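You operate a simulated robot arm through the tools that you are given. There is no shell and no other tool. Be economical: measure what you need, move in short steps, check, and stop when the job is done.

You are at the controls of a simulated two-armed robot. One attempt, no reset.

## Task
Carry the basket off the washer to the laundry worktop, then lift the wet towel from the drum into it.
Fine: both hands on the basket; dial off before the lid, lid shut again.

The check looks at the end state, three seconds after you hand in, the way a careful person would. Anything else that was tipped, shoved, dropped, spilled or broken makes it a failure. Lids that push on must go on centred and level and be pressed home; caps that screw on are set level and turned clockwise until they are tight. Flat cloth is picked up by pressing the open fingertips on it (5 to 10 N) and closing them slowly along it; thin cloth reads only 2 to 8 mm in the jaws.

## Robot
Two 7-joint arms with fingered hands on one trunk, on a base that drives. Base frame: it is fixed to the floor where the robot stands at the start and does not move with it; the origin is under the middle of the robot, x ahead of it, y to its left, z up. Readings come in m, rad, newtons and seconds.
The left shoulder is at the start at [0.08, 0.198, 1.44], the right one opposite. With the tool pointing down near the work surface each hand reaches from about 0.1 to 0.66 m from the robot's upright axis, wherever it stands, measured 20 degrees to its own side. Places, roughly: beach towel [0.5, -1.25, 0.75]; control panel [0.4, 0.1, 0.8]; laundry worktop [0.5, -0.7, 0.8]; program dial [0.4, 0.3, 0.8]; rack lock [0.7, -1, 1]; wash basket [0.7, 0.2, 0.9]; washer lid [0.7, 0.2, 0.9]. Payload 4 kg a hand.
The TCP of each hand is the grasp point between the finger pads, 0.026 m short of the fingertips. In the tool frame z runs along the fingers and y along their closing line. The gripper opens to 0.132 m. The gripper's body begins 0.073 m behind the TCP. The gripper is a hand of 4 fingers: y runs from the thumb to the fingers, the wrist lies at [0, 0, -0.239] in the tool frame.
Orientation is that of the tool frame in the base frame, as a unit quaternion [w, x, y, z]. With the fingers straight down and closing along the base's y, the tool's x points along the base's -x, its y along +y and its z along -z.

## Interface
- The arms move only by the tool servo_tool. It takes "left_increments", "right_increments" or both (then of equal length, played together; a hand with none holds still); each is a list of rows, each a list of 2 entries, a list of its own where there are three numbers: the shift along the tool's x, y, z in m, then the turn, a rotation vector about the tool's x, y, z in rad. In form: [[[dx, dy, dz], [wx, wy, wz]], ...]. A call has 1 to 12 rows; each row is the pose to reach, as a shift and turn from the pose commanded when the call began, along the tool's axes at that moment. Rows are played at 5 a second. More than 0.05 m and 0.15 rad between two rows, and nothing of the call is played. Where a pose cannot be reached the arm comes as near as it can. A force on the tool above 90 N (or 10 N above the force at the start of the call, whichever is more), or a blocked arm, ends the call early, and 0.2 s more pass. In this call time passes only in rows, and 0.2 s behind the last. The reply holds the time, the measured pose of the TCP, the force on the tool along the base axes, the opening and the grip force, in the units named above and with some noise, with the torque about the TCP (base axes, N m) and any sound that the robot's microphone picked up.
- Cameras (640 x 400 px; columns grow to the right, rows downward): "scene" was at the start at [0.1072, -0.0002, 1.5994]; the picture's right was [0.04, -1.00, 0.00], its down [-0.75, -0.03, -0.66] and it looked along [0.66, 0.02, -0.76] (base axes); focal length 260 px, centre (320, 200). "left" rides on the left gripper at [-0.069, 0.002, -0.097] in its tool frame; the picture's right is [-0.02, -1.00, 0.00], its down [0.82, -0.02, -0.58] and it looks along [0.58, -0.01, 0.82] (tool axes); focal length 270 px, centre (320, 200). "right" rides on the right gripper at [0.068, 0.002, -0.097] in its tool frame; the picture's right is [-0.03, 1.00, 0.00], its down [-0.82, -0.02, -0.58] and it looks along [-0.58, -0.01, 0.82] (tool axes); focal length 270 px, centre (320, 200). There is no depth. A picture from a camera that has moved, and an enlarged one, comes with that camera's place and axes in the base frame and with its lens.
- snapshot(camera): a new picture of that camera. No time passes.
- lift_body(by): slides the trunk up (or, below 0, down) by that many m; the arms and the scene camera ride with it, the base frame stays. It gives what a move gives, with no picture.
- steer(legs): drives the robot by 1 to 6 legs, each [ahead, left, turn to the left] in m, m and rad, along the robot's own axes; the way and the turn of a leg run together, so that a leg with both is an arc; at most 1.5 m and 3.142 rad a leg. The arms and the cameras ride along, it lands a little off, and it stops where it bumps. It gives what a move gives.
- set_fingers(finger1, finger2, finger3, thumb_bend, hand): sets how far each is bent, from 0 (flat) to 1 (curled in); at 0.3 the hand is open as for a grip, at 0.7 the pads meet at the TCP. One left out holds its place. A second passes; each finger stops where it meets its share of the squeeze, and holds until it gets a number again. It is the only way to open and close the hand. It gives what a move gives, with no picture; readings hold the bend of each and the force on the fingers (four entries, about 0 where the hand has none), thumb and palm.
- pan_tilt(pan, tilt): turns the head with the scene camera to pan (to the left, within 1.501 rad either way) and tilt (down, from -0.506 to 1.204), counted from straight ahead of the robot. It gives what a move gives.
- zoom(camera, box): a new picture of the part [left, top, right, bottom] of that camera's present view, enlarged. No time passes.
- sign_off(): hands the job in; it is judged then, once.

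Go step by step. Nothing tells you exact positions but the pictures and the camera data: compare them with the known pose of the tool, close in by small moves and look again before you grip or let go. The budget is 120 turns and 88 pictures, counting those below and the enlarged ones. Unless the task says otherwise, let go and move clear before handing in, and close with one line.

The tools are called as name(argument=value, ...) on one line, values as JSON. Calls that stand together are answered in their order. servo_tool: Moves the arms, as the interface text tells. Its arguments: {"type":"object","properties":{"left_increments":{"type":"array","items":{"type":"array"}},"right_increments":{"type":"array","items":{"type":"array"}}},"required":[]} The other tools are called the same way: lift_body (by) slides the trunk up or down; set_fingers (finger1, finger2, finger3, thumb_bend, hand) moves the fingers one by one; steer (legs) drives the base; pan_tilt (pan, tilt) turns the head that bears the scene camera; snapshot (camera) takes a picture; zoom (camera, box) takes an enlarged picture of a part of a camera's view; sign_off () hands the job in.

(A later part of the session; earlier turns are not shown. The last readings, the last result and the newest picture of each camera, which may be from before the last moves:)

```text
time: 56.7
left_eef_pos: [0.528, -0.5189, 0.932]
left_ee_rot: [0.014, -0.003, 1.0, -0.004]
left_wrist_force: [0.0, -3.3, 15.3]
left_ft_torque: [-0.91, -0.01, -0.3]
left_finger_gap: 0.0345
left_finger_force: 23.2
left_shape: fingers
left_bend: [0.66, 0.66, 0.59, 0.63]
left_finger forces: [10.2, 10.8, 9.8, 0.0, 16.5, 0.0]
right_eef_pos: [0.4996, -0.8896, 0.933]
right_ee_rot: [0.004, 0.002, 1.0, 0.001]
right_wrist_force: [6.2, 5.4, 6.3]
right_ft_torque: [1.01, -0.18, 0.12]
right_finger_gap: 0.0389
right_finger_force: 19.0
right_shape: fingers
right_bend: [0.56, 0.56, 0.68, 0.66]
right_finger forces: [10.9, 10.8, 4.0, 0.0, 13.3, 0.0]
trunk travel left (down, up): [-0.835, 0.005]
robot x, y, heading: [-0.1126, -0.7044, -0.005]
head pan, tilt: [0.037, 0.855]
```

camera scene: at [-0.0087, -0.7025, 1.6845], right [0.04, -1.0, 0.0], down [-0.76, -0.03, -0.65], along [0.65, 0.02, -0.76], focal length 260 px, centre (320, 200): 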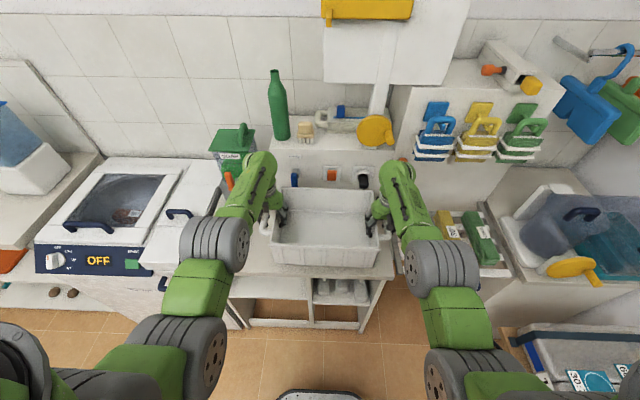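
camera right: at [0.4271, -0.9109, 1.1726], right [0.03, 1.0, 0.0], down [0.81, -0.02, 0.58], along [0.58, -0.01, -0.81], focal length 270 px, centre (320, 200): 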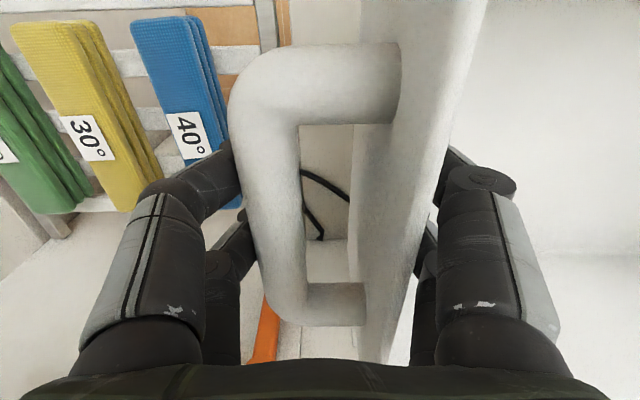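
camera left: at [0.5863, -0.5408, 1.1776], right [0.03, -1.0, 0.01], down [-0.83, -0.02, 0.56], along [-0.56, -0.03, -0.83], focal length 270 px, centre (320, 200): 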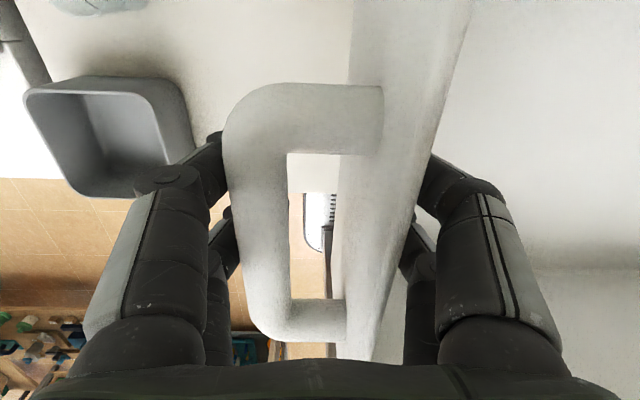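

Both sides are resting on the worktop. I'll open both hands to the same width as before and rise straight up.

set_fingers(hand="left", finger1=0.38, finger2=0.38, finger3=0.38, thumb_bend=0.38)

set_fingers(hand="right", finger1=0.38, finger2=0.38, finger3=0.38, thumb_bend=0.38)

servo_tool(left_increments=[[[0, 0, -0.03], [0, 0, 0]], [[0, 0, -0.06], [0, 0, 0]], [[0, 0, -0.1], [0, 0, 0]], [[0, 0, -0.14], [0, 0, 0]], [[0, 0, -0.18], [0, 0, 0]]], right_increments=[[[0, 0, -0.03], [0, 0, 0]], [[0, 0, -0.06], [0, 0, 0]], [[0, 0, -0.1], [0, 0, 0]], [[0, 0, -0.14], [0, 0, 0]], [[0, 0, -0.18], [0, 0, 0]]])

snapshot(camera="scene")

```text
time: 57.7
left_eef_pos: [0.5254, -0.519, 0.9306]
left_ee_rot: [0.011, -0.003, 1.0, -0.004]
left_wrist_force: [0.6, 0.1, 1.2]
left_ft_torque: [0.01, -0.02, -0.03]
left_finger_gap: 0.1062
left_finger_force: 0.0
left_shape: fingers
left_bend: [0.38, 0.38, 0.38, 0.38]
left_finger forces: [0.1, 0.0, 0.1, 0.0, 0.0, 0.1]
right_eef_pos: [0.5001, -0.8892, 0.9328]
right_ee_rot: [0.003, 0.001, 1.0, 0.0]
right_wrist_force: [2.7, -0.1, 13.7]
right_ft_torque: [1.01, -0.11, 0.1]
right_finger_gap: 0.0388
right_finger_force: 18.8
right_shape: fingers
right_bend: [0.57, 0.57, 0.68, 0.66]
right_finger forces: [10.3, 10.3, 4.4, 0.0, 13.3, 0.1]
trunk travel left (down, up): [-0.835, 0.005]
robot x, y, heading: [-0.1176, -0.7053, 0.001]
head pan, tilt: [0.037, 0.855]
```

```text
time: 58.7
left_eef_pos: [0.5263, -0.5186, 0.9284]
left_ee_rot: [0.01, -0.003, 1.0, -0.004]
left_wrist_force: [-0.6, -0.4, -0.7]
left_ft_torque: [0.0, -0.02, -0.03]
left_finger_gap: 0.106
left_finger_force: 0.0
left_shape: fingers
left_bend: [0.38, 0.38, 0.38, 0.38]
left_finger forces: [0.0, 0.0, 0.1, 0.0, 0.0, 0.0]
right_eef_pos: [0.5007, -0.8878, 0.9312]
right_ee_rot: [0.002, 0.001, 1.0, 0.001]
right_wrist_force: [1.0, -0.2, 0.2]
right_ft_torque: [-0.04, 0.0, -0.02]
right_finger_gap: 0.1065
right_finger_force: 0.1
right_shape: fingers
right_bend: [0.38, 0.38, 0.38, 0.38]
right_finger forces: [0.0, 0.1, 0.0, 0.0, 0.1, 0.0]
trunk travel left (down, up): [-0.835, 0.005]
robot x, y, heading: [-0.1187, -0.7061, -0.004]
head pan, tilt: [0.037, 0.855]
```

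```text
time: 59.9
left_eef_pos: [0.5206, -0.5129, 1.11]
left_ee_rot: [0.011, -0.004, 1.0, -0.004]
left_wrist_force: [-0.8, 0.2, 0.1]
left_ft_torque: [-0.02, -0.01, -0.02]
left_finger_gap: 0.1061
left_finger_force: 0.1
left_shape: fingers
left_bend: [0.38, 0.38, 0.38, 0.38]
left_finger forces: [0.1, 0.0, 0.0, 0.0, 0.1, 0.1]
right_eef_pos: [0.4996, -0.8888, 1.1105]
right_ee_rot: [0.001, 0.0, 1.0, 0.0]
right_wrist_force: [0.1, -0.4, 0.4]
right_ft_torque: [-0.01, -0.02, 0.02]
right_finger_gap: 0.106
right_finger_force: 0.1
right_shape: fingers
right_bend: [0.38, 0.38, 0.38, 0.38]
right_finger forces: [0.0, 0.0, 0.0, 0.0, 0.1, 0.1]
trunk travel left (down, up): [-0.835, 0.005]
robot x, y, heading: [-0.1168, -0.6976, -0.004]
head pan, tilt: [0.037, 0.855]
```

```text
40 pictures are left
camera scene: at [-0.0118, -0.7045, 1.6846], right [0.03, -1.0, 0.0], down [-0.75, -0.03, -0.66], along [0.66, 0.02, -0.75], focal length 260 px, centre (320, 200)
```

scene: 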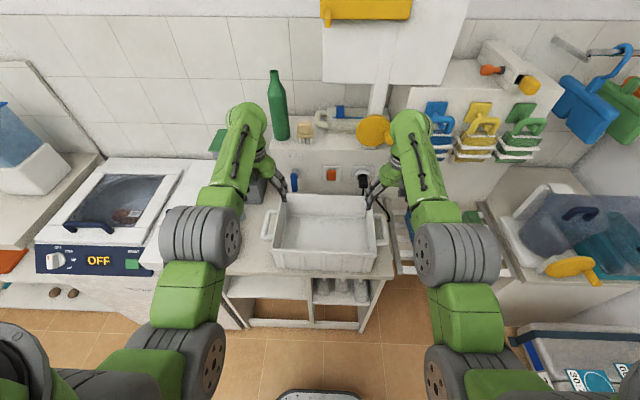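

The basket is on the worktop and the hands are clear. Next I'll drive back to the washer and look at the lid.

steer(legs=[[-0.22, 0, 0], [0, 0.42, 0], [0, 0.42, 0]])

snapshot(camera="scene")

zoom(camera="scene", box=[230, 130, 410, 250])

```text
time: 66.0
left_eef_pos: [0.3014, 0.3252, 1.1101]
left_ee_rot: [0.011, -0.003, 1.0, -0.002]
left_wrist_force: [0.5, -0.2, 0.6]
left_ft_torque: [-0.03, 0.0, -0.02]
left_finger_gap: 0.1063
left_finger_force: 0.1
left_shape: fingers
left_bend: [0.38, 0.38, 0.38, 0.38]
left_finger forces: [0.0, 0.1, 0.0, 0.1, 0.1, 0.0]
right_eef_pos: [0.2803, -0.0494, 1.107]
right_ee_rot: [0.002, 0.001, 1.0, 0.002]
right_wrist_force: [0.3, 0.0, 0.4]
right_ft_torque: [0.01, 0.02, 0.01]
right_finger_gap: 0.106
right_finger_force: 0.1
right_shape: fingers
right_bend: [0.38, 0.38, 0.38, 0.38]
right_finger forces: [0.0, 0.1, 0.1, 0.0, 0.1, 0.1]
trunk travel left (down, up): [-0.835, 0.005]
robot x, y, heading: [-0.3373, 0.1417, -0.002]
head pan, tilt: [0.037, 0.855]
```

```text
39 pictures are left
camera scene: at [-0.23, 0.1333, 1.6846], right [0.03, -1.0, 0.0], down [-0.75, -0.02, -0.66], along [0.66, 0.02, -0.76], focal length 260 px, centre (320, 200)
```

scene: 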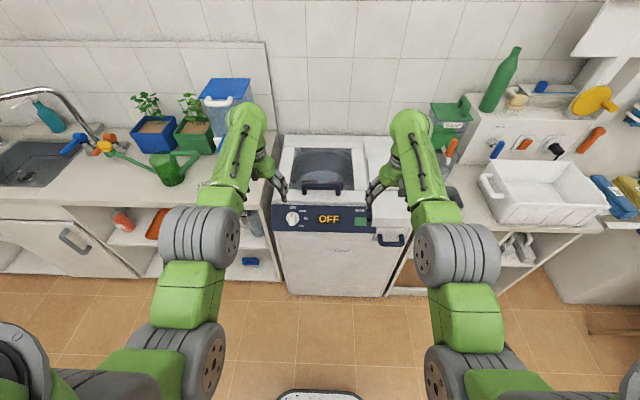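

```text
3.33 times, centred on (320, 190) of scene
camera zoom: at [-0.23, 0.1333, 1.6846], right [0.03, -1.0, 0.0], down [-0.75, -0.02, -0.66], along [0.66, 0.02, -0.76], focal length 865 px, centre (320, 233)
```

zoom: 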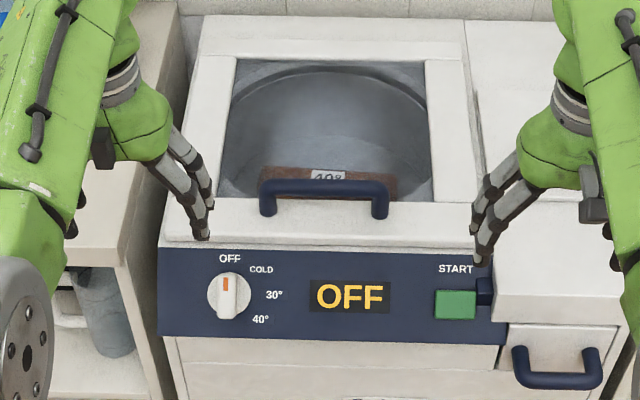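

The lid has a glass window and a bar handle running along y near (0.51, 0.145, 0.90). The folded towel is visible inside. I'll position the robot and yaw the left hand 90° so it can grip the bar.

steer(legs=[[0.27, -0.12, 0]])

servo_tool(left_increments=[[[0, 0, 0], [0, 0, 0.143]], [[0, 0, 0], [0, 0, 0.286]], [[0, 0, 0], [0, 0, 0.429]], [[0, 0, 0], [0, 0, 0.571]], [[0, 0, 0], [0, 0, 0.714]], [[0, 0, 0], [0, 0, 0.857]], [[0, 0, 0], [0, 0, 1.0]], [[0, 0, 0], [0, 0, 1.143]], [[0, 0, 0], [0, 0, 1.286]], [[0, 0, 0], [0, 0, 1.429]], [[0, 0, 0], [0, 0, 1.571]]])

snapshot(camera="left")

snapshot(camera="scene")

```text
time: 68.0
left_eef_pos: [0.5628, 0.2118, 1.1106]
left_ee_rot: [0.012, -0.005, 1.0, -0.006]
left_wrist_force: [-0.4, 0.6, 0.7]
left_ft_torque: [0.01, -0.05, -0.03]
left_finger_gap: 0.1063
left_finger_force: 0.1
left_shape: fingers
left_bend: [0.38, 0.38, 0.38, 0.38]
left_finger forces: [0.0, 0.0, 0.1, 0.1, 0.0, 0.1]
right_eef_pos: [0.5438, -0.163, 1.1105]
right_ee_rot: [0.004, 0.0, 1.0, 0.0]
right_wrist_force: [-0.4, 0.8, 0.5]
right_ft_torque: [-0.04, -0.02, -0.01]
right_finger_gap: 0.1061
right_finger_force: 0.1
right_shape: fingers
right_bend: [0.38, 0.38, 0.38, 0.38]
right_finger forces: [0.0, 0.0, 0.0, 0.0, 0.1, 0.1]
trunk travel left (down, up): [-0.835, 0.005]
robot x, y, heading: [-0.0732, 0.0224, 0.002]
head pan, tilt: [0.037, 0.855]
```

```text
time: 70.3
left_eef_pos: [0.5679, 0.2106, 1.1096]
left_ee_rot: [0.011, 0.705, 0.709, 0.005]
left_wrist_force: [0.2, 0.4, 0.1]
left_ft_torque: [0.01, -0.01, -0.02]
left_finger_gap: 0.106
left_finger_force: 0.1
left_shape: fingers
left_bend: [0.38, 0.38, 0.38, 0.38]
left_finger forces: [0.1, 0.0, 0.0, 0.1, 0.0, 0.1]
right_eef_pos: [0.5463, -0.1635, 1.1083]
right_ee_rot: [0.001, -0.001, 1.0, 0.001]
right_wrist_force: [-0.2, -0.5, 0.6]
right_ft_torque: [0.0, 0.02, -0.02]
right_finger_gap: 0.1062
right_finger_force: 0.2
right_shape: fingers
right_bend: [0.38, 0.38, 0.38, 0.38]
right_finger forces: [0.0, 0.1, 0.0, 0.0, 0.0, 0.1]
trunk travel left (down, up): [-0.835, 0.005]
robot x, y, heading: [-0.0722, 0.0189, -0.0]
head pan, tilt: [0.037, 0.855]
```

```text
37 pictures are left
camera left: at [0.5657, 0.1436, 1.2068], right [-1.0, -0.03, -0.02], down [-0.04, 0.82, 0.57], along [0.0, 0.57, -0.82], focal length 270 px, centre (320, 200)
```

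left: 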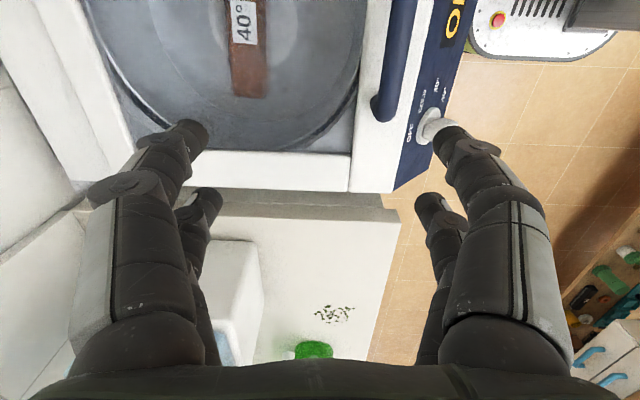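

```text
36 pictures are left
camera scene: at [0.0346, 0.0195, 1.6845], right [0.04, -1.0, 0.0], down [-0.75, -0.03, -0.66], along [0.65, 0.02, -0.76], focal length 260 px, centre (320, 200)
```

scene: 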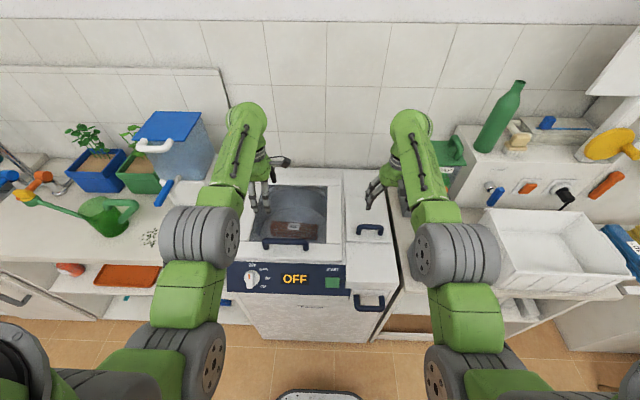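

The hand took the yaw fine. The handle bar is at about (0.50, 0.15, 0.915), so I'll move above it and check the alignment.

servo_tool(left_increments=[[[-0.02, -0.023, 0], [0, 0, 0]], [[-0.04, -0.046, 0.02], [0, 0, 0]], [[-0.06, -0.069, 0.05], [0, 0, 0]], [[-0.06, -0.069, 0.09], [0, 0, 0]]])

set_fingers(hand="left", finger1=0.46, finger2=0.46, finger3=0.46, thumb_bend=0.46)

snapshot(camera="left")

```text
time: 71.3
left_eef_pos: [0.5007, 0.1491, 1.0201]
left_ee_rot: [0.011, 0.704, 0.71, 0.004]
left_wrist_force: [0.2, -0.1, 0.0]
left_ft_torque: [-0.02, -0.02, 0.01]
left_finger_gap: 0.1062
left_finger_force: 0.1
left_shape: fingers
left_bend: [0.38, 0.38, 0.38, 0.38]
left_finger forces: [0.1, 0.1, 0.0, 0.1, 0.0, 0.0]
right_eef_pos: [0.5468, -0.1638, 1.1079]
right_ee_rot: [0.002, 0.0, 1.0, 0.0]
right_wrist_force: [0.0, 1.0, 0.5]
right_ft_torque: [-0.03, 0.0, -0.04]
right_finger_gap: 0.1062
right_finger_force: 0.0
right_shape: fingers
right_bend: [0.38, 0.38, 0.38, 0.38]
right_finger forces: [0.0, 0.0, 0.1, 0.0, 0.0, 0.0]
trunk travel left (down, up): [-0.835, 0.005]
robot x, y, heading: [-0.0717, 0.0234, -0.001]
head pan, tilt: [0.037, 0.855]
```

```text
time: 72.3
left_eef_pos: [0.4988, 0.149, 1.0213]
left_ee_rot: [0.011, 0.704, 0.71, 0.004]
left_wrist_force: [0.2, -0.2, -0.3]
left_ft_torque: [0.0, 0.0, 0.02]
left_finger_gap: 0.08
left_finger_force: 0.1
left_shape: fingers
left_bend: [0.46, 0.46, 0.46, 0.46]
left_finger forces: [0.1, 0.1, 0.1, 0.0, 0.0, 0.1]
right_eef_pos: [0.5467, -0.1649, 1.1091]
right_ee_rot: [0.001, 0.0, 1.0, 0.001]
right_wrist_force: [0.0, -0.6, 0.2]
right_ft_torque: [0.03, 0.03, -0.01]
right_finger_gap: 0.106
right_finger_force: 0.0
right_shape: fingers
right_bend: [0.38, 0.38, 0.38, 0.38]
right_finger forces: [0.0, 0.0, 0.0, 0.1, 0.0, 0.1]
trunk travel left (down, up): [-0.835, 0.005]
robot x, y, heading: [-0.0724, 0.0172, -0.0]
head pan, tilt: [0.037, 0.855]
```

```text
35 pictures are left
camera left: at [0.4989, 0.0823, 1.1177], right [-1.0, -0.03, -0.02], down [-0.04, 0.82, 0.57], along [0.0, 0.57, -0.82], focal length 270 px, centre (320, 200)
```

left: 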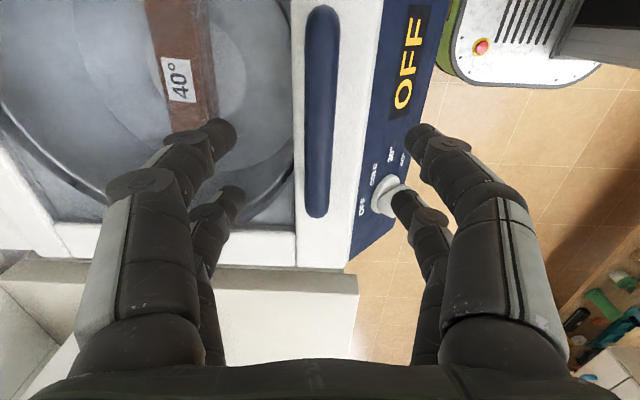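

The bar is centred in both directions. I'll lower onto it.

servo_tool(left_increments=[[[0, 0, 0.03], [0, 0, 0]], [[0, 0, 0.06], [0, 0, 0]], [[0, 0, 0.08], [0, 0, 0]], [[0, 0, 0.095], [0, 0, 0]]])

snapshot(camera="left")

```text
time: 73.3
left_eef_pos: [0.5007, 0.1494, 0.9229]
left_ee_rot: [0.012, 0.704, 0.71, 0.005]
left_wrist_force: [0.3, -0.7, -0.5]
left_ft_torque: [0.01, -0.05, -0.01]
left_finger_gap: 0.0797
left_finger_force: 0.0
left_shape: fingers
left_bend: [0.46, 0.46, 0.46, 0.46]
left_finger forces: [0.0, 0.0, 0.1, 0.0, 0.0, 0.1]
right_eef_pos: [0.547, -0.1641, 1.1088]
right_ee_rot: [0.002, 0.001, 1.0, 0.001]
right_wrist_force: [0.1, -0.4, -0.2]
right_ft_torque: [-0.04, 0.02, -0.01]
right_finger_gap: 0.106
right_finger_force: 0.1
right_shape: fingers
right_bend: [0.38, 0.38, 0.38, 0.38]
right_finger forces: [0.1, 0.1, 0.1, 0.0, 0.1, 0.0]
trunk travel left (down, up): [-0.835, 0.005]
robot x, y, heading: [-0.0762, 0.0225, 0.003]
head pan, tilt: [0.037, 0.855]
```

```text
34 pictures are left
camera left: at [0.5008, 0.0812, 1.0189], right [-1.0, -0.03, -0.02], down [-0.04, 0.82, 0.57], along [0.0, 0.57, -0.82], focal length 270 px, centre (320, 200)
```

left: 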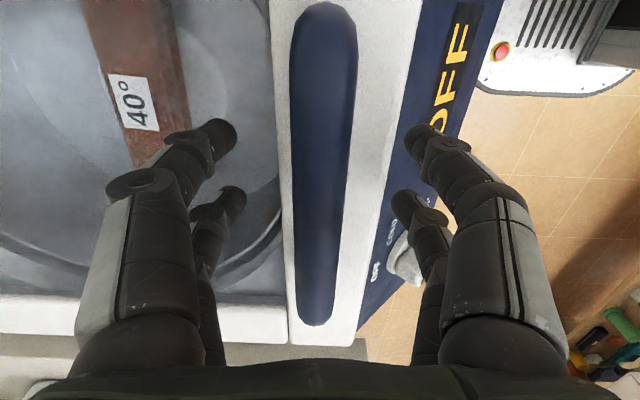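

The bar sits at TCP depth. I'll close on it.

set_fingers(hand="left", finger1=0.68, finger2=0.68, finger3=0.68, thumb_bend=0.68)

servo_tool(left_increments=[[[0, 0, -0.01], [0, 0, 0]], [[0, 0, -0.02], [0, 0, 0]]])

zoom(camera="scene", box=[200, 150, 380, 310])

```text
time: 74.3
left_eef_pos: [0.5018, 0.1488, 0.9225]
left_ee_rot: [0.011, 0.704, 0.71, 0.005]
left_wrist_force: [0.9, -0.5, -0.1]
left_ft_torque: [-0.04, 0.01, 0.0]
left_finger_gap: 0.0076
left_finger_force: 0.1
left_shape: fingers
left_bend: [0.68, 0.68, 0.68, 0.68]
left_finger forces: [0.0, 0.0, 0.1, 0.0, 0.1, 0.1]
right_eef_pos: [0.5457, -0.163, 1.1082]
right_ee_rot: [0.001, -0.001, 1.0, 0.0]
right_wrist_force: [0.6, 0.1, 0.3]
right_ft_torque: [0.01, 0.04, -0.02]
right_finger_gap: 0.1062
right_finger_force: 0.1
right_shape: fingers
right_bend: [0.38, 0.38, 0.38, 0.38]
right_finger forces: [0.1, 0.0, 0.0, 0.1, 0.0, 0.1]
trunk travel left (down, up): [-0.835, 0.005]
robot x, y, heading: [-0.0726, 0.0192, 0.008]
head pan, tilt: [0.037, 0.855]
```

```text
time: 75.0
left_eef_pos: [0.501, 0.1508, 0.9402]
left_ee_rot: [0.01, 0.704, 0.71, 0.004]
left_wrist_force: [0.8, -1.6, -7.1]
left_ft_torque: [-0.01, 0.03, -0.05]
left_finger_gap: 0.011
left_finger_force: 3.1
left_shape: fingers
left_bend: [0.66, 0.66, 0.68, 0.68]
left_finger forces: [2.3, 2.4, 0.6, 0.0, 1.2, 0.0]
right_eef_pos: [0.5468, -0.1639, 1.1083]
right_ee_rot: [0.001, 0.0, 1.0, 0.001]
right_wrist_force: [0.3, 0.3, 0.0]
right_ft_torque: [0.02, -0.01, 0.01]
right_finger_gap: 0.1059
right_finger_force: 0.1
right_shape: fingers
right_bend: [0.38, 0.38, 0.38, 0.38]
right_finger forces: [0.0, 0.1, 0.0, 0.0, 0.0, 0.1]
trunk travel left (down, up): [-0.835, 0.005]
robot x, y, heading: [-0.0715, 0.019, 0.001]
head pan, tilt: [0.037, 0.855]
```

```text
2.50 times, centred on (290, 230) of scene
camera zoom: at [0.0362, 0.0192, 1.6843], right [0.04, -1.0, 0.0], down [-0.76, -0.03, -0.65], along [0.65, 0.02, -0.76], focal length 649 px, centre (395, 125)
```

zoom: 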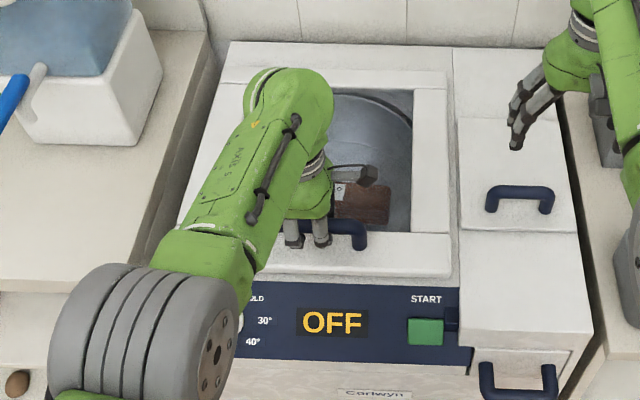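

The closed fingers are hooked under the bar and the lid's weight (about 7 N) is on them. I'll swing it open along the arc in small steps, pitching the hand with the lid.

servo_tool(left_increments=[[[0, 0.0045, -0.017], [-0.05, 0, 0]], [[0, 0.0097, -0.0334], [-0.1, 0, 0]], [[0, 0.016, -0.05], [-0.15, 0, 0]], [[0, 0.0227, -0.0657], [-0.2, 0, 0]], [[0, 0.03, -0.081], [-0.25, 0, 0]], [[0, 0.0387, -0.0966], [-0.3, 0, 0]]])

snapshot(camera="scene")

```text
time: 76.3
left_eef_pos: [0.536, 0.1505, 1.0426]
left_ee_rot: [0.117, 0.694, 0.701, 0.112]
left_wrist_force: [-10.8, 0.3, -1.5]
left_ft_torque: [-0.07, 0.21, -0.06]
left_finger_gap: 0.016
left_finger_force: 4.1
left_shape: fingers
left_bend: [0.68, 0.68, 0.64, 0.65]
left_finger forces: [0.1, 0.0, 2.9, 0.0, 5.8, 0.1]
right_eef_pos: [0.5443, -0.1634, 1.1103]
right_ee_rot: [0.003, 0.0, 1.0, 0.0]
right_wrist_force: [0.3, -0.7, 0.6]
right_ft_torque: [0.01, -0.01, 0.0]
right_finger_gap: 0.1059
right_finger_force: 0.1
right_shape: fingers
right_bend: [0.38, 0.38, 0.38, 0.38]
right_finger forces: [0.0, 0.0, 0.0, 0.0, 0.1, 0.1]
trunk travel left (down, up): [-0.835, 0.005]
robot x, y, heading: [-0.0724, 0.0179, 0.0]
head pan, tilt: [0.037, 0.855]
```

```text
32 pictures are left
camera scene: at [0.0315, 0.0194, 1.6848], right [0.04, -1.0, 0.0], down [-0.75, -0.03, -0.66], along [0.66, 0.02, -0.75], focal length 260 px, centre (320, 200)
```

scene: 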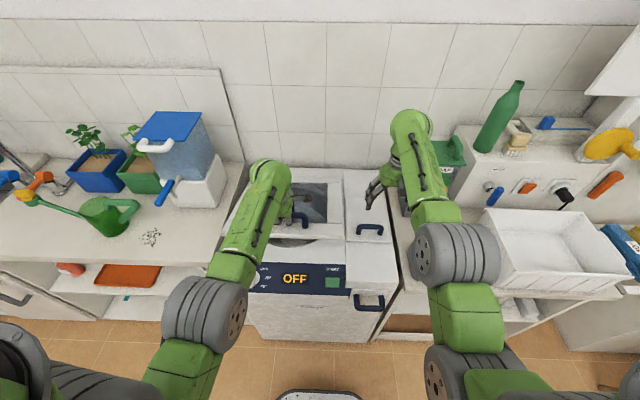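

The lid is opening, with some push-back along x, so I'll make the path a bit steeper and continue.

servo_tool(left_increments=[[[0, 0.008, -0.015], [-0.05, 0, 0]], [[0, 0.0187, -0.0257], [-0.1, 0, 0]], [[0, 0.032, -0.036], [-0.15, 0, 0]], [[0, 0.0465, -0.0453], [-0.2, 0, 0]], [[0, 0.061, -0.053], [-0.25, 0, 0]], [[0, 0.077, -0.0609], [-0.3, 0, 0]]])

zoom(camera="scene", box=[200, 120, 400, 310])

```text
time: 77.8
left_eef_pos: [0.5921, 0.1527, 1.1252]
left_ee_rot: [0.22, 0.668, 0.677, 0.216]
left_wrist_force: [-3.7, -0.7, -2.2]
left_ft_torque: [0.0, 0.04, -0.08]
left_finger_gap: 0.0121
left_finger_force: 1.8
left_shape: fingers
left_bend: [0.68, 0.68, 0.66, 0.67]
left_finger forces: [0.0, 0.0, 1.0, 0.0, 2.9, 0.0]
right_eef_pos: [0.545, -0.1638, 1.1088]
right_ee_rot: [0.002, 0.0, 1.0, 0.001]
right_wrist_force: [0.4, 0.0, -0.1]
right_ft_torque: [0.01, -0.02, -0.02]
right_finger_gap: 0.1061
right_finger_force: 0.0
right_shape: fingers
right_bend: [0.38, 0.38, 0.38, 0.38]
right_finger forces: [0.1, 0.0, 0.0, 0.1, 0.0, 0.0]
trunk travel left (down, up): [-0.835, 0.005]
robot x, y, heading: [-0.0727, 0.0227, 0.003]
head pan, tilt: [0.037, 0.855]
```

```text
2.11 times, centred on (300, 215) of scene
camera zoom: at [0.0336, 0.0196, 1.6846], right [0.04, -1.0, 0.0], down [-0.75, -0.03, -0.66], along [0.66, 0.02, -0.75], focal length 546 px, centre (362, 168)
```

zoom: 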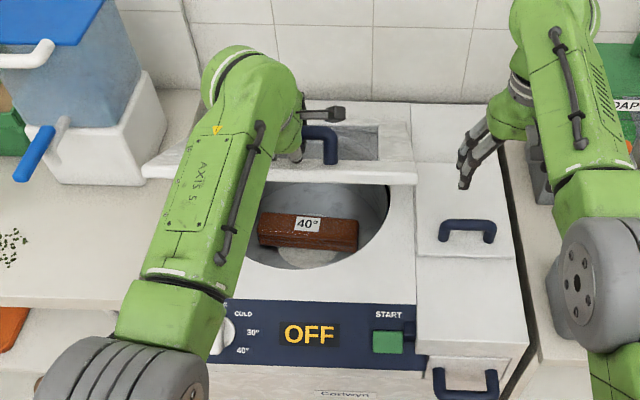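

The towel is visible in the drum: a folded brown bundle with a 40° tag. I'll keep opening the lid.

servo_tool(left_increments=[[[0, 0.0323, -0.0048], [-0.1, 0, 0]], [[0, 0.0672, -0.0043], [-0.2, 0, 0]], [[0, 0.1016, -0.0005], [-0.3, 0, 0]], [[0, 0.1356, 0.0067], [-0.4, 0, 0]], [[0, 0.1687, 0.0174], [-0.5, 0, 0]]])

snapshot(camera="scene")

```text
time: 79.0
left_eef_pos: [0.7459, 0.1543, 1.2094]
left_ee_rot: [0.377, 0.593, 0.604, 0.377]
left_wrist_force: [-4.3, 0.3, 9.3]
left_ft_torque: [0.09, 1.54, 0.01]
left_finger_gap: 0.009
left_finger_force: 14.4
left_shape: fingers
left_bend: [0.68, 0.68, 0.67, 0.68]
left_finger forces: [0.0, 0.0, 7.0, 0.0, 5.6, 16.7]
right_eef_pos: [0.5497, -0.1635, 1.106]
right_ee_rot: [-0.001, 0.0, 1.0, 0.002]
right_wrist_force: [0.3, 0.0, -0.2]
right_ft_torque: [-0.04, 0.01, 0.02]
right_finger_gap: 0.1062
right_finger_force: 0.0
right_shape: fingers
right_bend: [0.38, 0.38, 0.38, 0.38]
right_finger forces: [0.1, 0.0, 0.0, 0.1, 0.0, 0.1]
trunk travel left (down, up): [-0.835, 0.005]
robot x, y, heading: [-0.0713, 0.0203, 0.001]
head pan, tilt: [0.037, 0.855]
```

```text
30 pictures are left
camera scene: at [0.041, 0.0197, 1.6843], right [0.04, -1.0, 0.0], down [-0.76, -0.03, -0.65], along [0.65, 0.02, -0.76], focal length 260 px, centre (320, 200)
```

scene: 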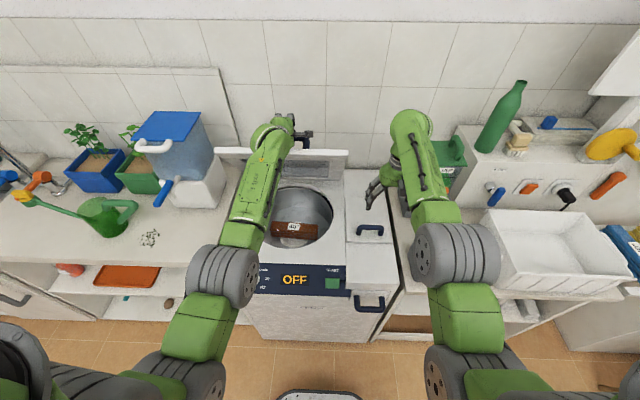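

The lid is about 63° open. I'll continue toward vertical while easing the palm contact.

servo_tool(left_increments=[[[0, 0.0215, 0.0216], [-0.1, 0, 0]], [[0, 0.0398, 0.049], [-0.2, 0, 0]], [[0, 0.0554, 0.08], [-0.3, 0, 0]]])

snapshot(camera="scene")

```text
time: 79.8
left_eef_pos: [0.8161, 0.1553, 1.2765]
left_ee_rot: [0.477, 0.515, 0.524, 0.482]
left_wrist_force: [-69.3, -12.0, 77.2]
left_ft_torque: [0.96, 22.94, 0.47]
left_finger_gap: 0.0697
left_finger_force: 275.7
left_shape: fingers
left_bend: [0.68, 0.68, 0.67, 0.68]
left_finger forces: [0.0, 0.0, 123.0, 0.0, 157.8, 269.6]
right_eef_pos: [0.5284, -0.1646, 1.1184]
right_ee_rot: [0.008, -0.001, 1.0, 0.001]
right_wrist_force: [0.9, 0.3, 0.3]
right_ft_torque: [-0.01, 0.1, -0.01]
right_finger_gap: 0.1062
right_finger_force: 0.0
right_shape: fingers
right_bend: [0.38, 0.38, 0.38, 0.38]
right_finger forces: [0.1, 0.0, 0.0, 0.0, 0.1, 0.0]
trunk travel left (down, up): [-0.835, 0.005]
robot x, y, heading: [-0.0776, 0.0207, 0.003]
head pan, tilt: [0.037, 0.855]
stopped in row 3 (left hand): the force on the tool passed its limit at 97 N (the readings are from after the stop); the commanded pose is now the measured one
```

```text
29 pictures are left
camera scene: at [0.0077, 0.0171, 1.6864], right [0.04, -1.0, 0.0], down [-0.74, -0.03, -0.67], along [0.67, 0.03, -0.74], focal length 260 px, centre (320, 200)
```

scene: 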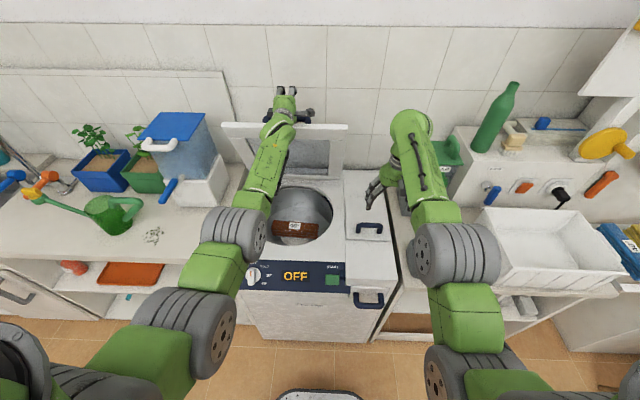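

The lid hit its open stop and loaded the hand. I'll ease off in the direction of the reaction force right away.

servo_tool(left_increments=[[[0, 0.005, -0.01], [0.03, 0, 0]], [[0, 0.008, -0.02], [0.06, 0, 0]]])

snapshot(camera="left")

```text
time: 80.5
left_eef_pos: [0.8038, 0.1553, 1.2606]
left_ee_rot: [0.453, 0.537, 0.546, 0.456]
left_wrist_force: [-28.2, -3.2, 31.5]
left_ft_torque: [0.42, 10.14, -0.36]
left_finger_gap: 0.0552
left_finger_force: 186.9
left_shape: fingers
left_bend: [0.68, 0.68, 0.67, 0.68]
left_finger forces: [0.1, 0.0, 87.6, 0.0, 96.5, 189.9]
right_eef_pos: [0.5358, -0.1648, 1.1141]
right_ee_rot: [0.006, 0.0, 1.0, 0.002]
right_wrist_force: [-1.0, 0.2, 1.3]
right_ft_torque: [0.02, 0.0, 0.0]
right_finger_gap: 0.106
right_finger_force: 0.1
right_shape: fingers
right_bend: [0.38, 0.38, 0.38, 0.38]
right_finger forces: [0.0, 0.0, 0.0, 0.0, 0.0, 0.0]
trunk travel left (down, up): [-0.835, 0.005]
robot x, y, heading: [-0.0782, 0.0205, 0.002]
head pan, tilt: [0.037, 0.855]
```

```text
28 pictures are left
camera left: at [0.7087, 0.0858, 1.2792], right [-0.18, -0.03, -0.98], down [-0.58, 0.81, 0.08], along [0.79, 0.59, -0.16], focal length 270 px, centre (320, 200)
```

left: 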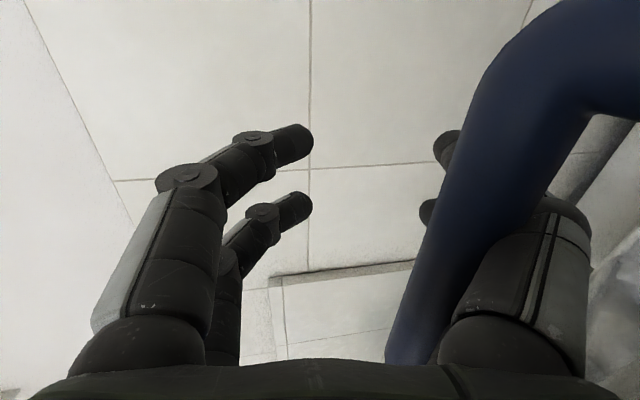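

The bar is wedged between the palm and thumb. I'll back off further until the load is gone.

servo_tool(left_increments=[[[0, 0.004, -0.01], [0.02, 0, 0]], [[0, 0.006, -0.02], [0.04, 0, 0]], [[0, 0.006, -0.028], [0.06, 0, 0]]])

zoom(camera="scene", box=[210, 70, 390, 270])

```text
time: 81.2
left_eef_pos: [0.7904, 0.1547, 1.2485]
left_ee_rot: [0.427, 0.558, 0.566, 0.431]
left_wrist_force: [-9.7, -3.2, -23.2]
left_ft_torque: [0.08, 4.42, -0.25]
left_finger_gap: 0.042
left_finger_force: 128.8
left_shape: fingers
left_bend: [0.68, 0.68, 0.67, 0.68]
left_finger forces: [0.1, 0.0, 56.9, 0.1, 85.6, 115.2]
right_eef_pos: [0.5495, -0.1643, 1.1066]
right_ee_rot: [0.001, 0.0, 1.0, 0.001]
right_wrist_force: [-0.8, -0.4, -0.4]
right_ft_torque: [-0.02, -0.03, 0.02]
right_finger_gap: 0.106
right_finger_force: 0.0
right_shape: fingers
right_bend: [0.38, 0.38, 0.38, 0.38]
right_finger forces: [0.0, 0.1, 0.1, 0.1, 0.1, 0.1]
trunk travel left (down, up): [-0.835, 0.005]
robot x, y, heading: [-0.0735, 0.0217, -0.001]
head pan, tilt: [0.037, 0.855]
```

```text
2.00 times, centred on (300, 170) of scene
camera zoom: at [0.0377, 0.0175, 1.6836], right [0.04, -1.0, 0.0], down [-0.76, -0.03, -0.65], along [0.65, 0.03, -0.76], focal length 519 px, centre (360, 260)
```

zoom: 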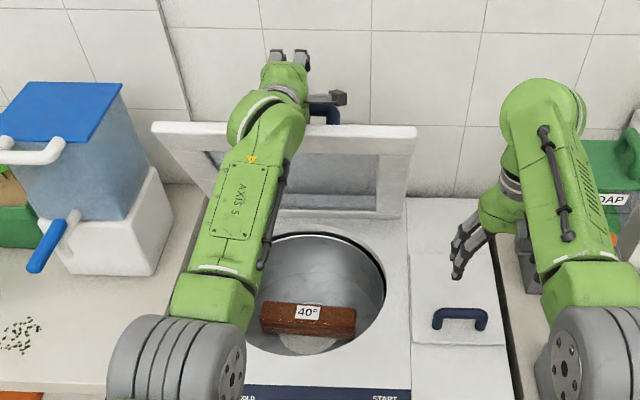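

The fingers are levering on the bar, so I'll open the hand to release the wedge. The palm still blocks the lid from falling.

set_fingers(hand="left", finger1=0.4, finger2=0.4, finger3=0.4, thumb_bend=0.4)

snapshot(camera="left")

```text
time: 82.2
left_eef_pos: [0.7945, 0.1554, 1.2531]
left_ee_rot: [0.43, 0.556, 0.565, 0.433]
left_wrist_force: [3.8, -9.4, -27.8]
left_ft_torque: [-0.01, 0.17, 0.54]
left_finger_gap: 0.1118
left_finger_force: 44.0
left_shape: fingers
left_bend: [0.4, 0.4, 0.4, 0.4]
left_finger forces: [0.0, 0.0, 19.7, 0.0, 33.2, 35.9]
right_eef_pos: [0.5515, -0.1641, 1.1054]
right_ee_rot: [-0.001, -0.001, 1.0, 0.001]
right_wrist_force: [-0.3, 0.6, 0.4]
right_ft_torque: [0.0, -0.03, 0.0]
right_finger_gap: 0.1062
right_finger_force: 0.2
right_shape: fingers
right_bend: [0.38, 0.38, 0.38, 0.38]
right_finger forces: [0.1, 0.0, 0.0, 0.1, 0.0, 0.0]
trunk travel left (down, up): [-0.835, 0.005]
robot x, y, heading: [-0.0732, 0.0149, 0.001]
head pan, tilt: [0.037, 0.855]
```

```text
26 pictures are left
camera left: at [0.7009, 0.0861, 1.2791], right [-0.25, -0.03, -0.97], down [-0.57, 0.81, 0.12], along [0.78, 0.59, -0.23], focal length 270 px, centre (320, 200)
```

left: 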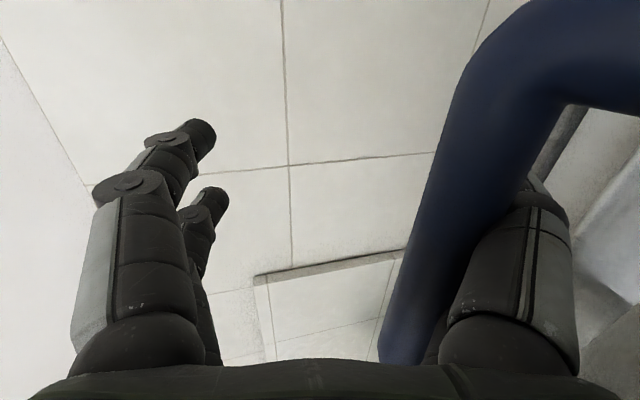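

The thumb is still pulling up on the bar. I'll lower the hand slightly to unload it.

servo_tool(left_increments=[[[0, -0.006, 0], [0, 0, 0]], [[0, -0.012, -0.002], [0, 0, 0]]])

```text
time: 82.8
left_eef_pos: [0.7854, 0.1558, 1.2498]
left_ee_rot: [0.433, 0.553, 0.563, 0.436]
left_wrist_force: [-0.3, -6.5, -16.1]
left_ft_torque: [-0.02, 0.7, 0.29]
left_finger_gap: 0.1111
left_finger_force: 39.4
left_shape: fingers
left_bend: [0.4, 0.4, 0.4, 0.4]
left_finger forces: [0.0, 0.1, 16.8, 0.0, 28.0, 32.6]
right_eef_pos: [0.5478, -0.1645, 1.1066]
right_ee_rot: [0.002, -0.001, 1.0, 0.001]
right_wrist_force: [0.3, 1.5, -0.1]
right_ft_torque: [-0.03, -0.02, 0.04]
right_finger_gap: 0.1058
right_finger_force: 0.0
right_shape: fingers
right_bend: [0.38, 0.38, 0.38, 0.38]
right_finger forces: [0.0, 0.0, 0.1, 0.0, 0.1, 0.0]
trunk travel left (down, up): [-0.835, 0.005]
robot x, y, heading: [-0.0762, 0.0217, 0.006]
head pan, tilt: [0.037, 0.855]
```

Load is dropping. I'll lower a bit more and ease back along the finger axis.

servo_tool(left_increments=[[[0, -0.008, -0.003], [0, 0, 0]], [[0, -0.016, -0.006], [0, 0, 0]], [[0, -0.022, -0.01], [0, 0, 0]]])

snapshot(camera="left")

```text
time: 83.7
left_eef_pos: [0.7652, 0.1559, 1.2397]
left_ee_rot: [0.438, 0.55, 0.56, 0.439]
left_wrist_force: [-6.4, -4.8, 9.8]
left_ft_torque: [-0.01, 2.27, 0.1]
left_finger_gap: 0.1068
left_finger_force: 31.4
left_shape: fingers
left_bend: [0.4, 0.4, 0.4, 0.4]
left_finger forces: [0.1, 0.1, 11.5, 0.0, 18.9, 32.0]
right_eef_pos: [0.5415, -0.1641, 1.1117]
right_ee_rot: [0.003, -0.001, 1.0, 0.001]
right_wrist_force: [-0.8, -0.9, 0.5]
right_ft_torque: [0.03, 0.0, -0.03]
right_finger_gap: 0.106
right_finger_force: 0.1
right_shape: fingers
right_bend: [0.38, 0.38, 0.38, 0.38]
right_finger forces: [0.0, 0.1, 0.0, 0.0, 0.0, 0.0]
trunk travel left (down, up): [-0.835, 0.005]
robot x, y, heading: [-0.0755, 0.0223, 0.001]
head pan, tilt: [0.037, 0.855]
```

```text
25 pictures are left
camera left: at [0.6713, 0.0861, 1.2644], right [-0.23, -0.04, -0.97], down [-0.58, 0.81, 0.11], along [0.78, 0.59, -0.21], focal length 270 px, centre (320, 200)
```

left: 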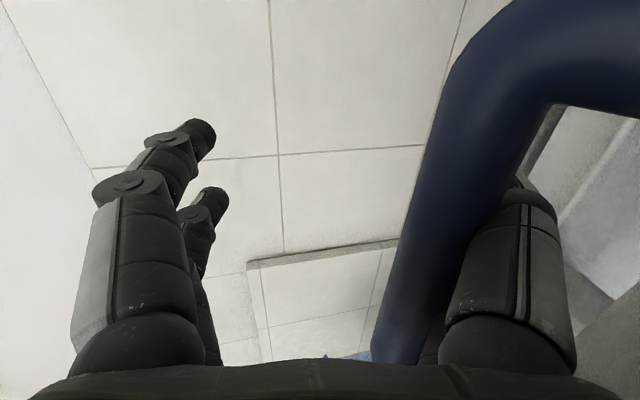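

The readings are confusing, so I'll look closely at the lid, handle and hand before moving further.

zoom(camera="scene", box=[240, 70, 360, 180])

snapshot(camera="right")

```text
3.64 times, centred on (300, 125) of scene
camera zoom: at [0.0283, 0.0177, 1.6852], right [0.04, -1.0, 0.0], down [-0.75, -0.03, -0.66], along [0.66, 0.03, -0.75], focal length 944 px, centre (393, 473)
```

zoom: 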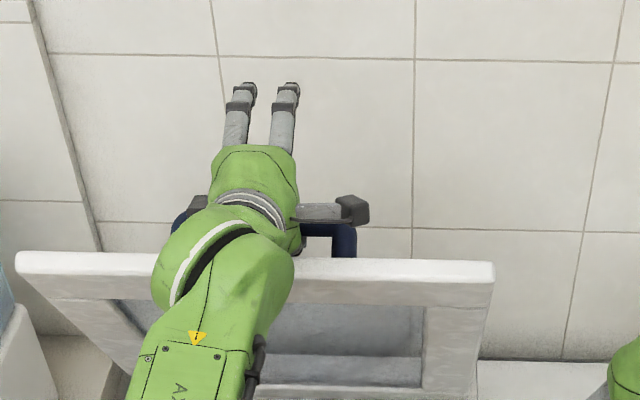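

```text
23 pictures are left
camera right: at [0.4723, -0.1629, 1.2062], right [0.02, 1.0, 0.0], down [0.81, -0.02, 0.58], along [0.58, -0.01, -0.81], focal length 270 px, centre (320, 200)
```

right: 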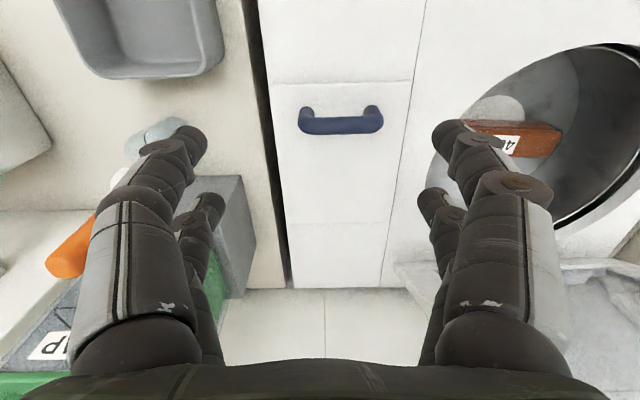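

Now I understand: the robot sees the lid's underside, and the left thumb is threaded under the bar, holding the lid open. That works, so I'll hold it there and take the towel with the right hand. First a closer look at the towel.

zoom(camera="scene", box=[260, 170, 350, 250])

zoom(camera="right", box=[420, 30, 640, 240])

```text
5.00 times, centred on (305, 210) of scene
camera zoom: at [0.0283, 0.0177, 1.6852], right [0.04, -1.0, 0.0], down [-0.75, -0.03, -0.66], along [0.66, 0.03, -0.75], focal length 1298 px, centre (395, 150)
```

zoom: 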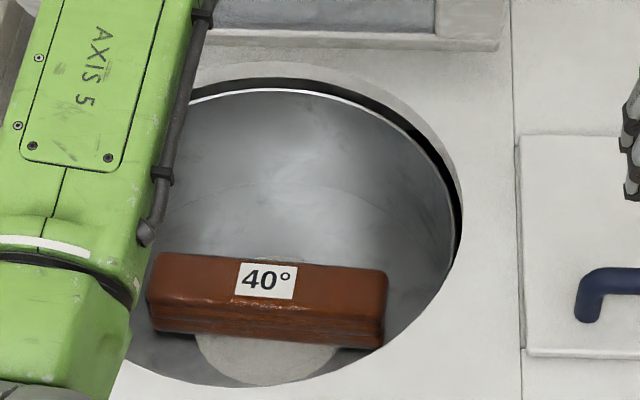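

```text
1.90 times, centred on (530, 135) of right
camera zoom: at [0.4723, -0.1629, 1.2062], right [0.02, 1.0, 0.0], down [0.81, -0.02, 0.58], along [0.58, -0.01, -0.81], focal length 515 px, centre (-80, 324)
```

zoom: 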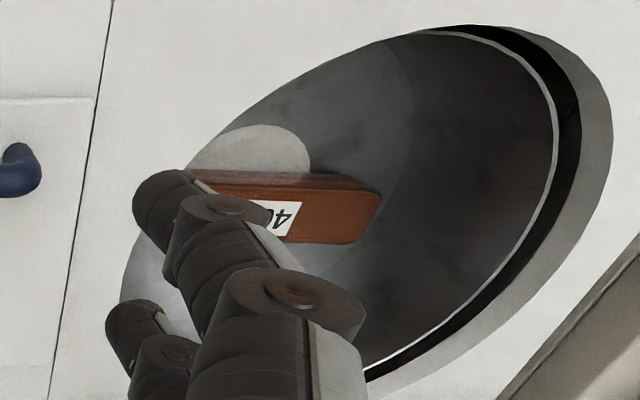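

The lid leaves too little room with my left hand there. I'll close the right hand into a fist, pitch it forward, and use it to push the lid's underside at its right edge.

set_fingers(hand="right", finger1=0.7, finger2=0.7, finger3=0.7, thumb_bend=0.7)

servo_tool(right_increments=[[[-0.009, 0.02, -0.003], [0, -0.125, 0]], [[-0.018, 0.04, -0.006], [0, -0.25, 0]], [[-0.027, 0.06, -0.009], [0, -0.375, 0]], [[-0.036, 0.08, -0.012], [0, -0.5, 0]], [[-0.045, 0.1, -0.015], [0, -0.625, 0]], [[-0.054, 0.12, -0.018], [0, -0.75, 0]], [[-0.063, 0.14, -0.02], [0, -0.875, 0]], [[-0.072, 0.154, -0.023], [0, -1.0, 0]]])

snapshot(camera="scene")

```text
time: 84.7
left_eef_pos: [0.7631, 0.1556, 1.2379]
left_ee_rot: [0.436, 0.551, 0.561, 0.438]
left_wrist_force: [-10.7, -2.7, 16.2]
left_ft_torque: [-0.01, 2.88, 0.03]
left_finger_gap: 0.106
left_finger_force: 29.5
left_shape: fingers
left_bend: [0.4, 0.4, 0.4, 0.4]
left_finger forces: [0.0, 0.0, 10.4, 0.0, 17.1, 31.9]
right_eef_pos: [0.5403, -0.1638, 1.1123]
right_ee_rot: [0.004, 0.0, 1.0, 0.001]
right_wrist_force: [0.9, -0.3, -0.1]
right_ft_torque: [-0.02, 0.04, 0.02]
right_finger_gap: 0.0014
right_finger_force: 0.1
right_shape: fingers
right_bend: [0.7, 0.7, 0.7, 0.7]
right_finger forces: [0.1, 0.0, 0.1, 0.1, 0.0, 0.0]
trunk travel left (down, up): [-0.835, 0.005]
robot x, y, heading: [-0.0706, 0.0224, -0.0]
head pan, tilt: [0.037, 0.855]
```

```text
time: 86.5
left_eef_pos: [0.7625, 0.1548, 1.2373]
left_ee_rot: [0.437, 0.551, 0.56, 0.438]
left_wrist_force: [-13.4, -2.7, 15.1]
left_ft_torque: [0.0, 2.81, 0.01]
left_finger_gap: 0.1055
left_finger_force: 27.8
left_shape: fingers
left_bend: [0.4, 0.4, 0.4, 0.4]
left_finger forces: [0.1, 0.1, 10.3, 0.0, 16.8, 28.8]
right_eef_pos: [0.6123, -0.0097, 1.1375]
right_ee_rot: [0.485, 0.0, 0.874, 0.002]
right_wrist_force: [-0.5, -0.6, -0.2]
right_ft_torque: [0.0, 0.04, -0.01]
right_finger_gap: 0.0014
right_finger_force: 0.1
right_shape: fingers
right_bend: [0.7, 0.7, 0.7, 0.7]
right_finger forces: [0.0, 0.1, 0.1, 0.0, 0.0, 0.0]
trunk travel left (down, up): [-0.835, 0.005]
robot x, y, heading: [-0.0731, 0.0166, -0.003]
head pan, tilt: [0.037, 0.855]
```

```text
20 pictures are left
camera scene: at [0.0245, 0.0181, 1.6852], right [0.04, -1.0, 0.0], down [-0.75, -0.03, -0.66], along [0.66, 0.03, -0.75], focal length 260 px, centre (320, 200)
```

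scene: 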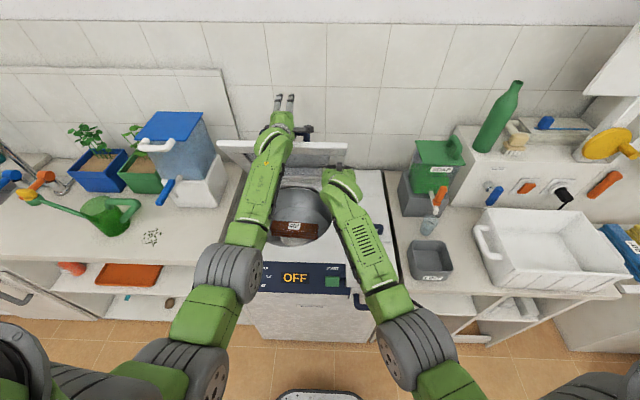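

The fist is in place near the lid's right frame. I'll push forward in small steps and watch for contact.

servo_tool(right_increments=[[[-0.0106, 0, 0.017], [0, 0, 0]], [[-0.021, 0, 0.034], [0, 0, 0]], [[-0.0317, 0, 0.051], [0, 0, 0]], [[-0.042, 0, 0.068], [0, 0, 0]], [[-0.05, 0, 0.08], [0, 0, 0]]])

```text
time: 87.5
left_eef_pos: [0.7672, 0.1559, 1.242]
left_ee_rot: [0.44, 0.549, 0.559, 0.44]
left_wrist_force: [8.3, -1.5, 6.2]
left_ft_torque: [0.16, 2.43, -0.06]
left_finger_gap: 0.1076
left_finger_force: 42.4
left_shape: fingers
left_bend: [0.4, 0.4, 0.4, 0.4]
left_finger forces: [0.0, 0.1, 13.9, 0.0, 23.1, 47.4]
right_eef_pos: [0.6785, -0.0116, 1.1053]
right_ee_rot: [0.459, -0.005, 0.888, -0.008]
right_wrist_force: [-20.1, 0.8, -6.4]
right_ft_torque: [-0.01, 0.16, -0.01]
right_finger_gap: 0.0013
right_finger_force: 13.1
right_shape: fingers
right_bend: [0.7, 0.71, 0.71, 0.7]
right_finger forces: [0.1, 12.6, 12.7, 0.0, 0.1, 0.0]
trunk travel left (down, up): [-0.835, 0.005]
robot x, y, heading: [-0.077, 0.0215, 0.0]
head pan, tilt: [0.037, 0.855]
stopped in row 4 (right hand): the force on the tool passed its limit at 95 N (the readings are from after the stop); the commanded pose is now the measured one
```

The fist now supports the lid, and the left hand's wedge is what resists. I'll open the left thumb wide and withdraw the left hand straight back.

set_fingers(hand="left", finger1=0.3, finger2=0.3, finger3=0.3, thumb_bend=0.1)

servo_tool(left_increments=[[[0, 0, -0.01], [0, 0, 0]], [[0, 0, -0.02], [0, 0, 0]]])

snapshot(camera="left")

```text
time: 88.5
left_eef_pos: [0.7677, 0.1563, 1.2432]
left_ee_rot: [0.44, 0.548, 0.558, 0.44]
left_wrist_force: [22.2, -0.2, 14.4]
left_ft_torque: [-0.04, 1.19, 0.09]
left_finger_gap: 0.1529
left_finger_force: 14.6
left_shape: fingers
left_bend: [0.3, 0.3, 0.3, 0.1]
left_finger forces: [0.0, 0.1, 2.2, 0.0, 0.0, 27.6]
right_eef_pos: [0.6796, -0.0104, 1.1058]
right_ee_rot: [0.46, -0.005, 0.888, -0.007]
right_wrist_force: [-35.8, 0.1, -17.6]
right_ft_torque: [0.03, 0.46, 0.05]
right_finger_gap: 0.0012
right_finger_force: 21.8
right_shape: fingers
right_bend: [0.7, 0.72, 0.72, 0.7]
right_finger forces: [0.0, 23.6, 21.5, 0.1, 0.0, 0.0]
trunk travel left (down, up): [-0.835, 0.005]
robot x, y, heading: [-0.0758, 0.0236, -0.004]
head pan, tilt: [0.037, 0.855]
```

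```text
time: 89.0
left_eef_pos: [0.7483, 0.1563, 1.2459]
left_ee_rot: [0.44, 0.549, 0.559, 0.439]
left_wrist_force: [33.9, -0.8, 12.8]
left_ft_torque: [-0.22, 0.27, 0.5]
left_finger_gap: 0.1504
left_finger_force: 17.2
left_shape: fingers
left_bend: [0.3, 0.3, 0.31, 0.1]
left_finger forces: [0.1, 0.0, 3.9, 0.0, 30.6, 0.1]
right_eef_pos: [0.6785, -0.0115, 1.1021]
right_ee_rot: [0.457, -0.005, 0.889, -0.01]
right_wrist_force: [-47.1, 0.6, -18.8]
right_ft_torque: [0.0, 0.26, 0.07]
right_finger_gap: 0.0015
right_finger_force: 28.5
right_shape: fingers
right_bend: [0.7, 0.73, 0.73, 0.7]
right_finger forces: [0.0, 31.0, 25.7, 0.0, 0.1, 0.0]
trunk travel left (down, up): [-0.835, 0.005]
robot x, y, heading: [-0.0783, 0.0171, 0.0]
head pan, tilt: [0.037, 0.855]
```

```text
19 pictures are left
camera left: at [0.6543, 0.0869, 1.2699], right [-0.23, -0.04, -0.97], down [-0.58, 0.81, 0.1], along [0.79, 0.58, -0.21], focal length 270 px, centre (320, 200)
```

left: 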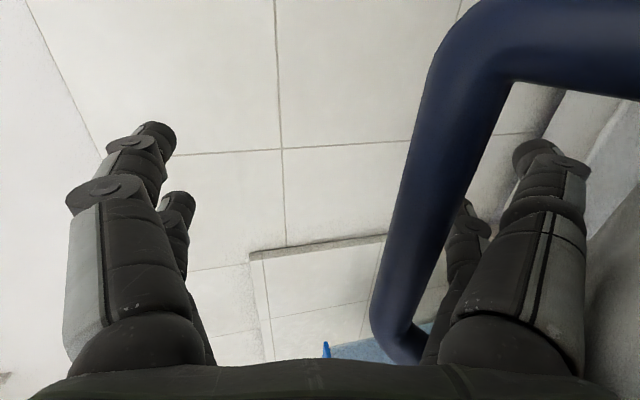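

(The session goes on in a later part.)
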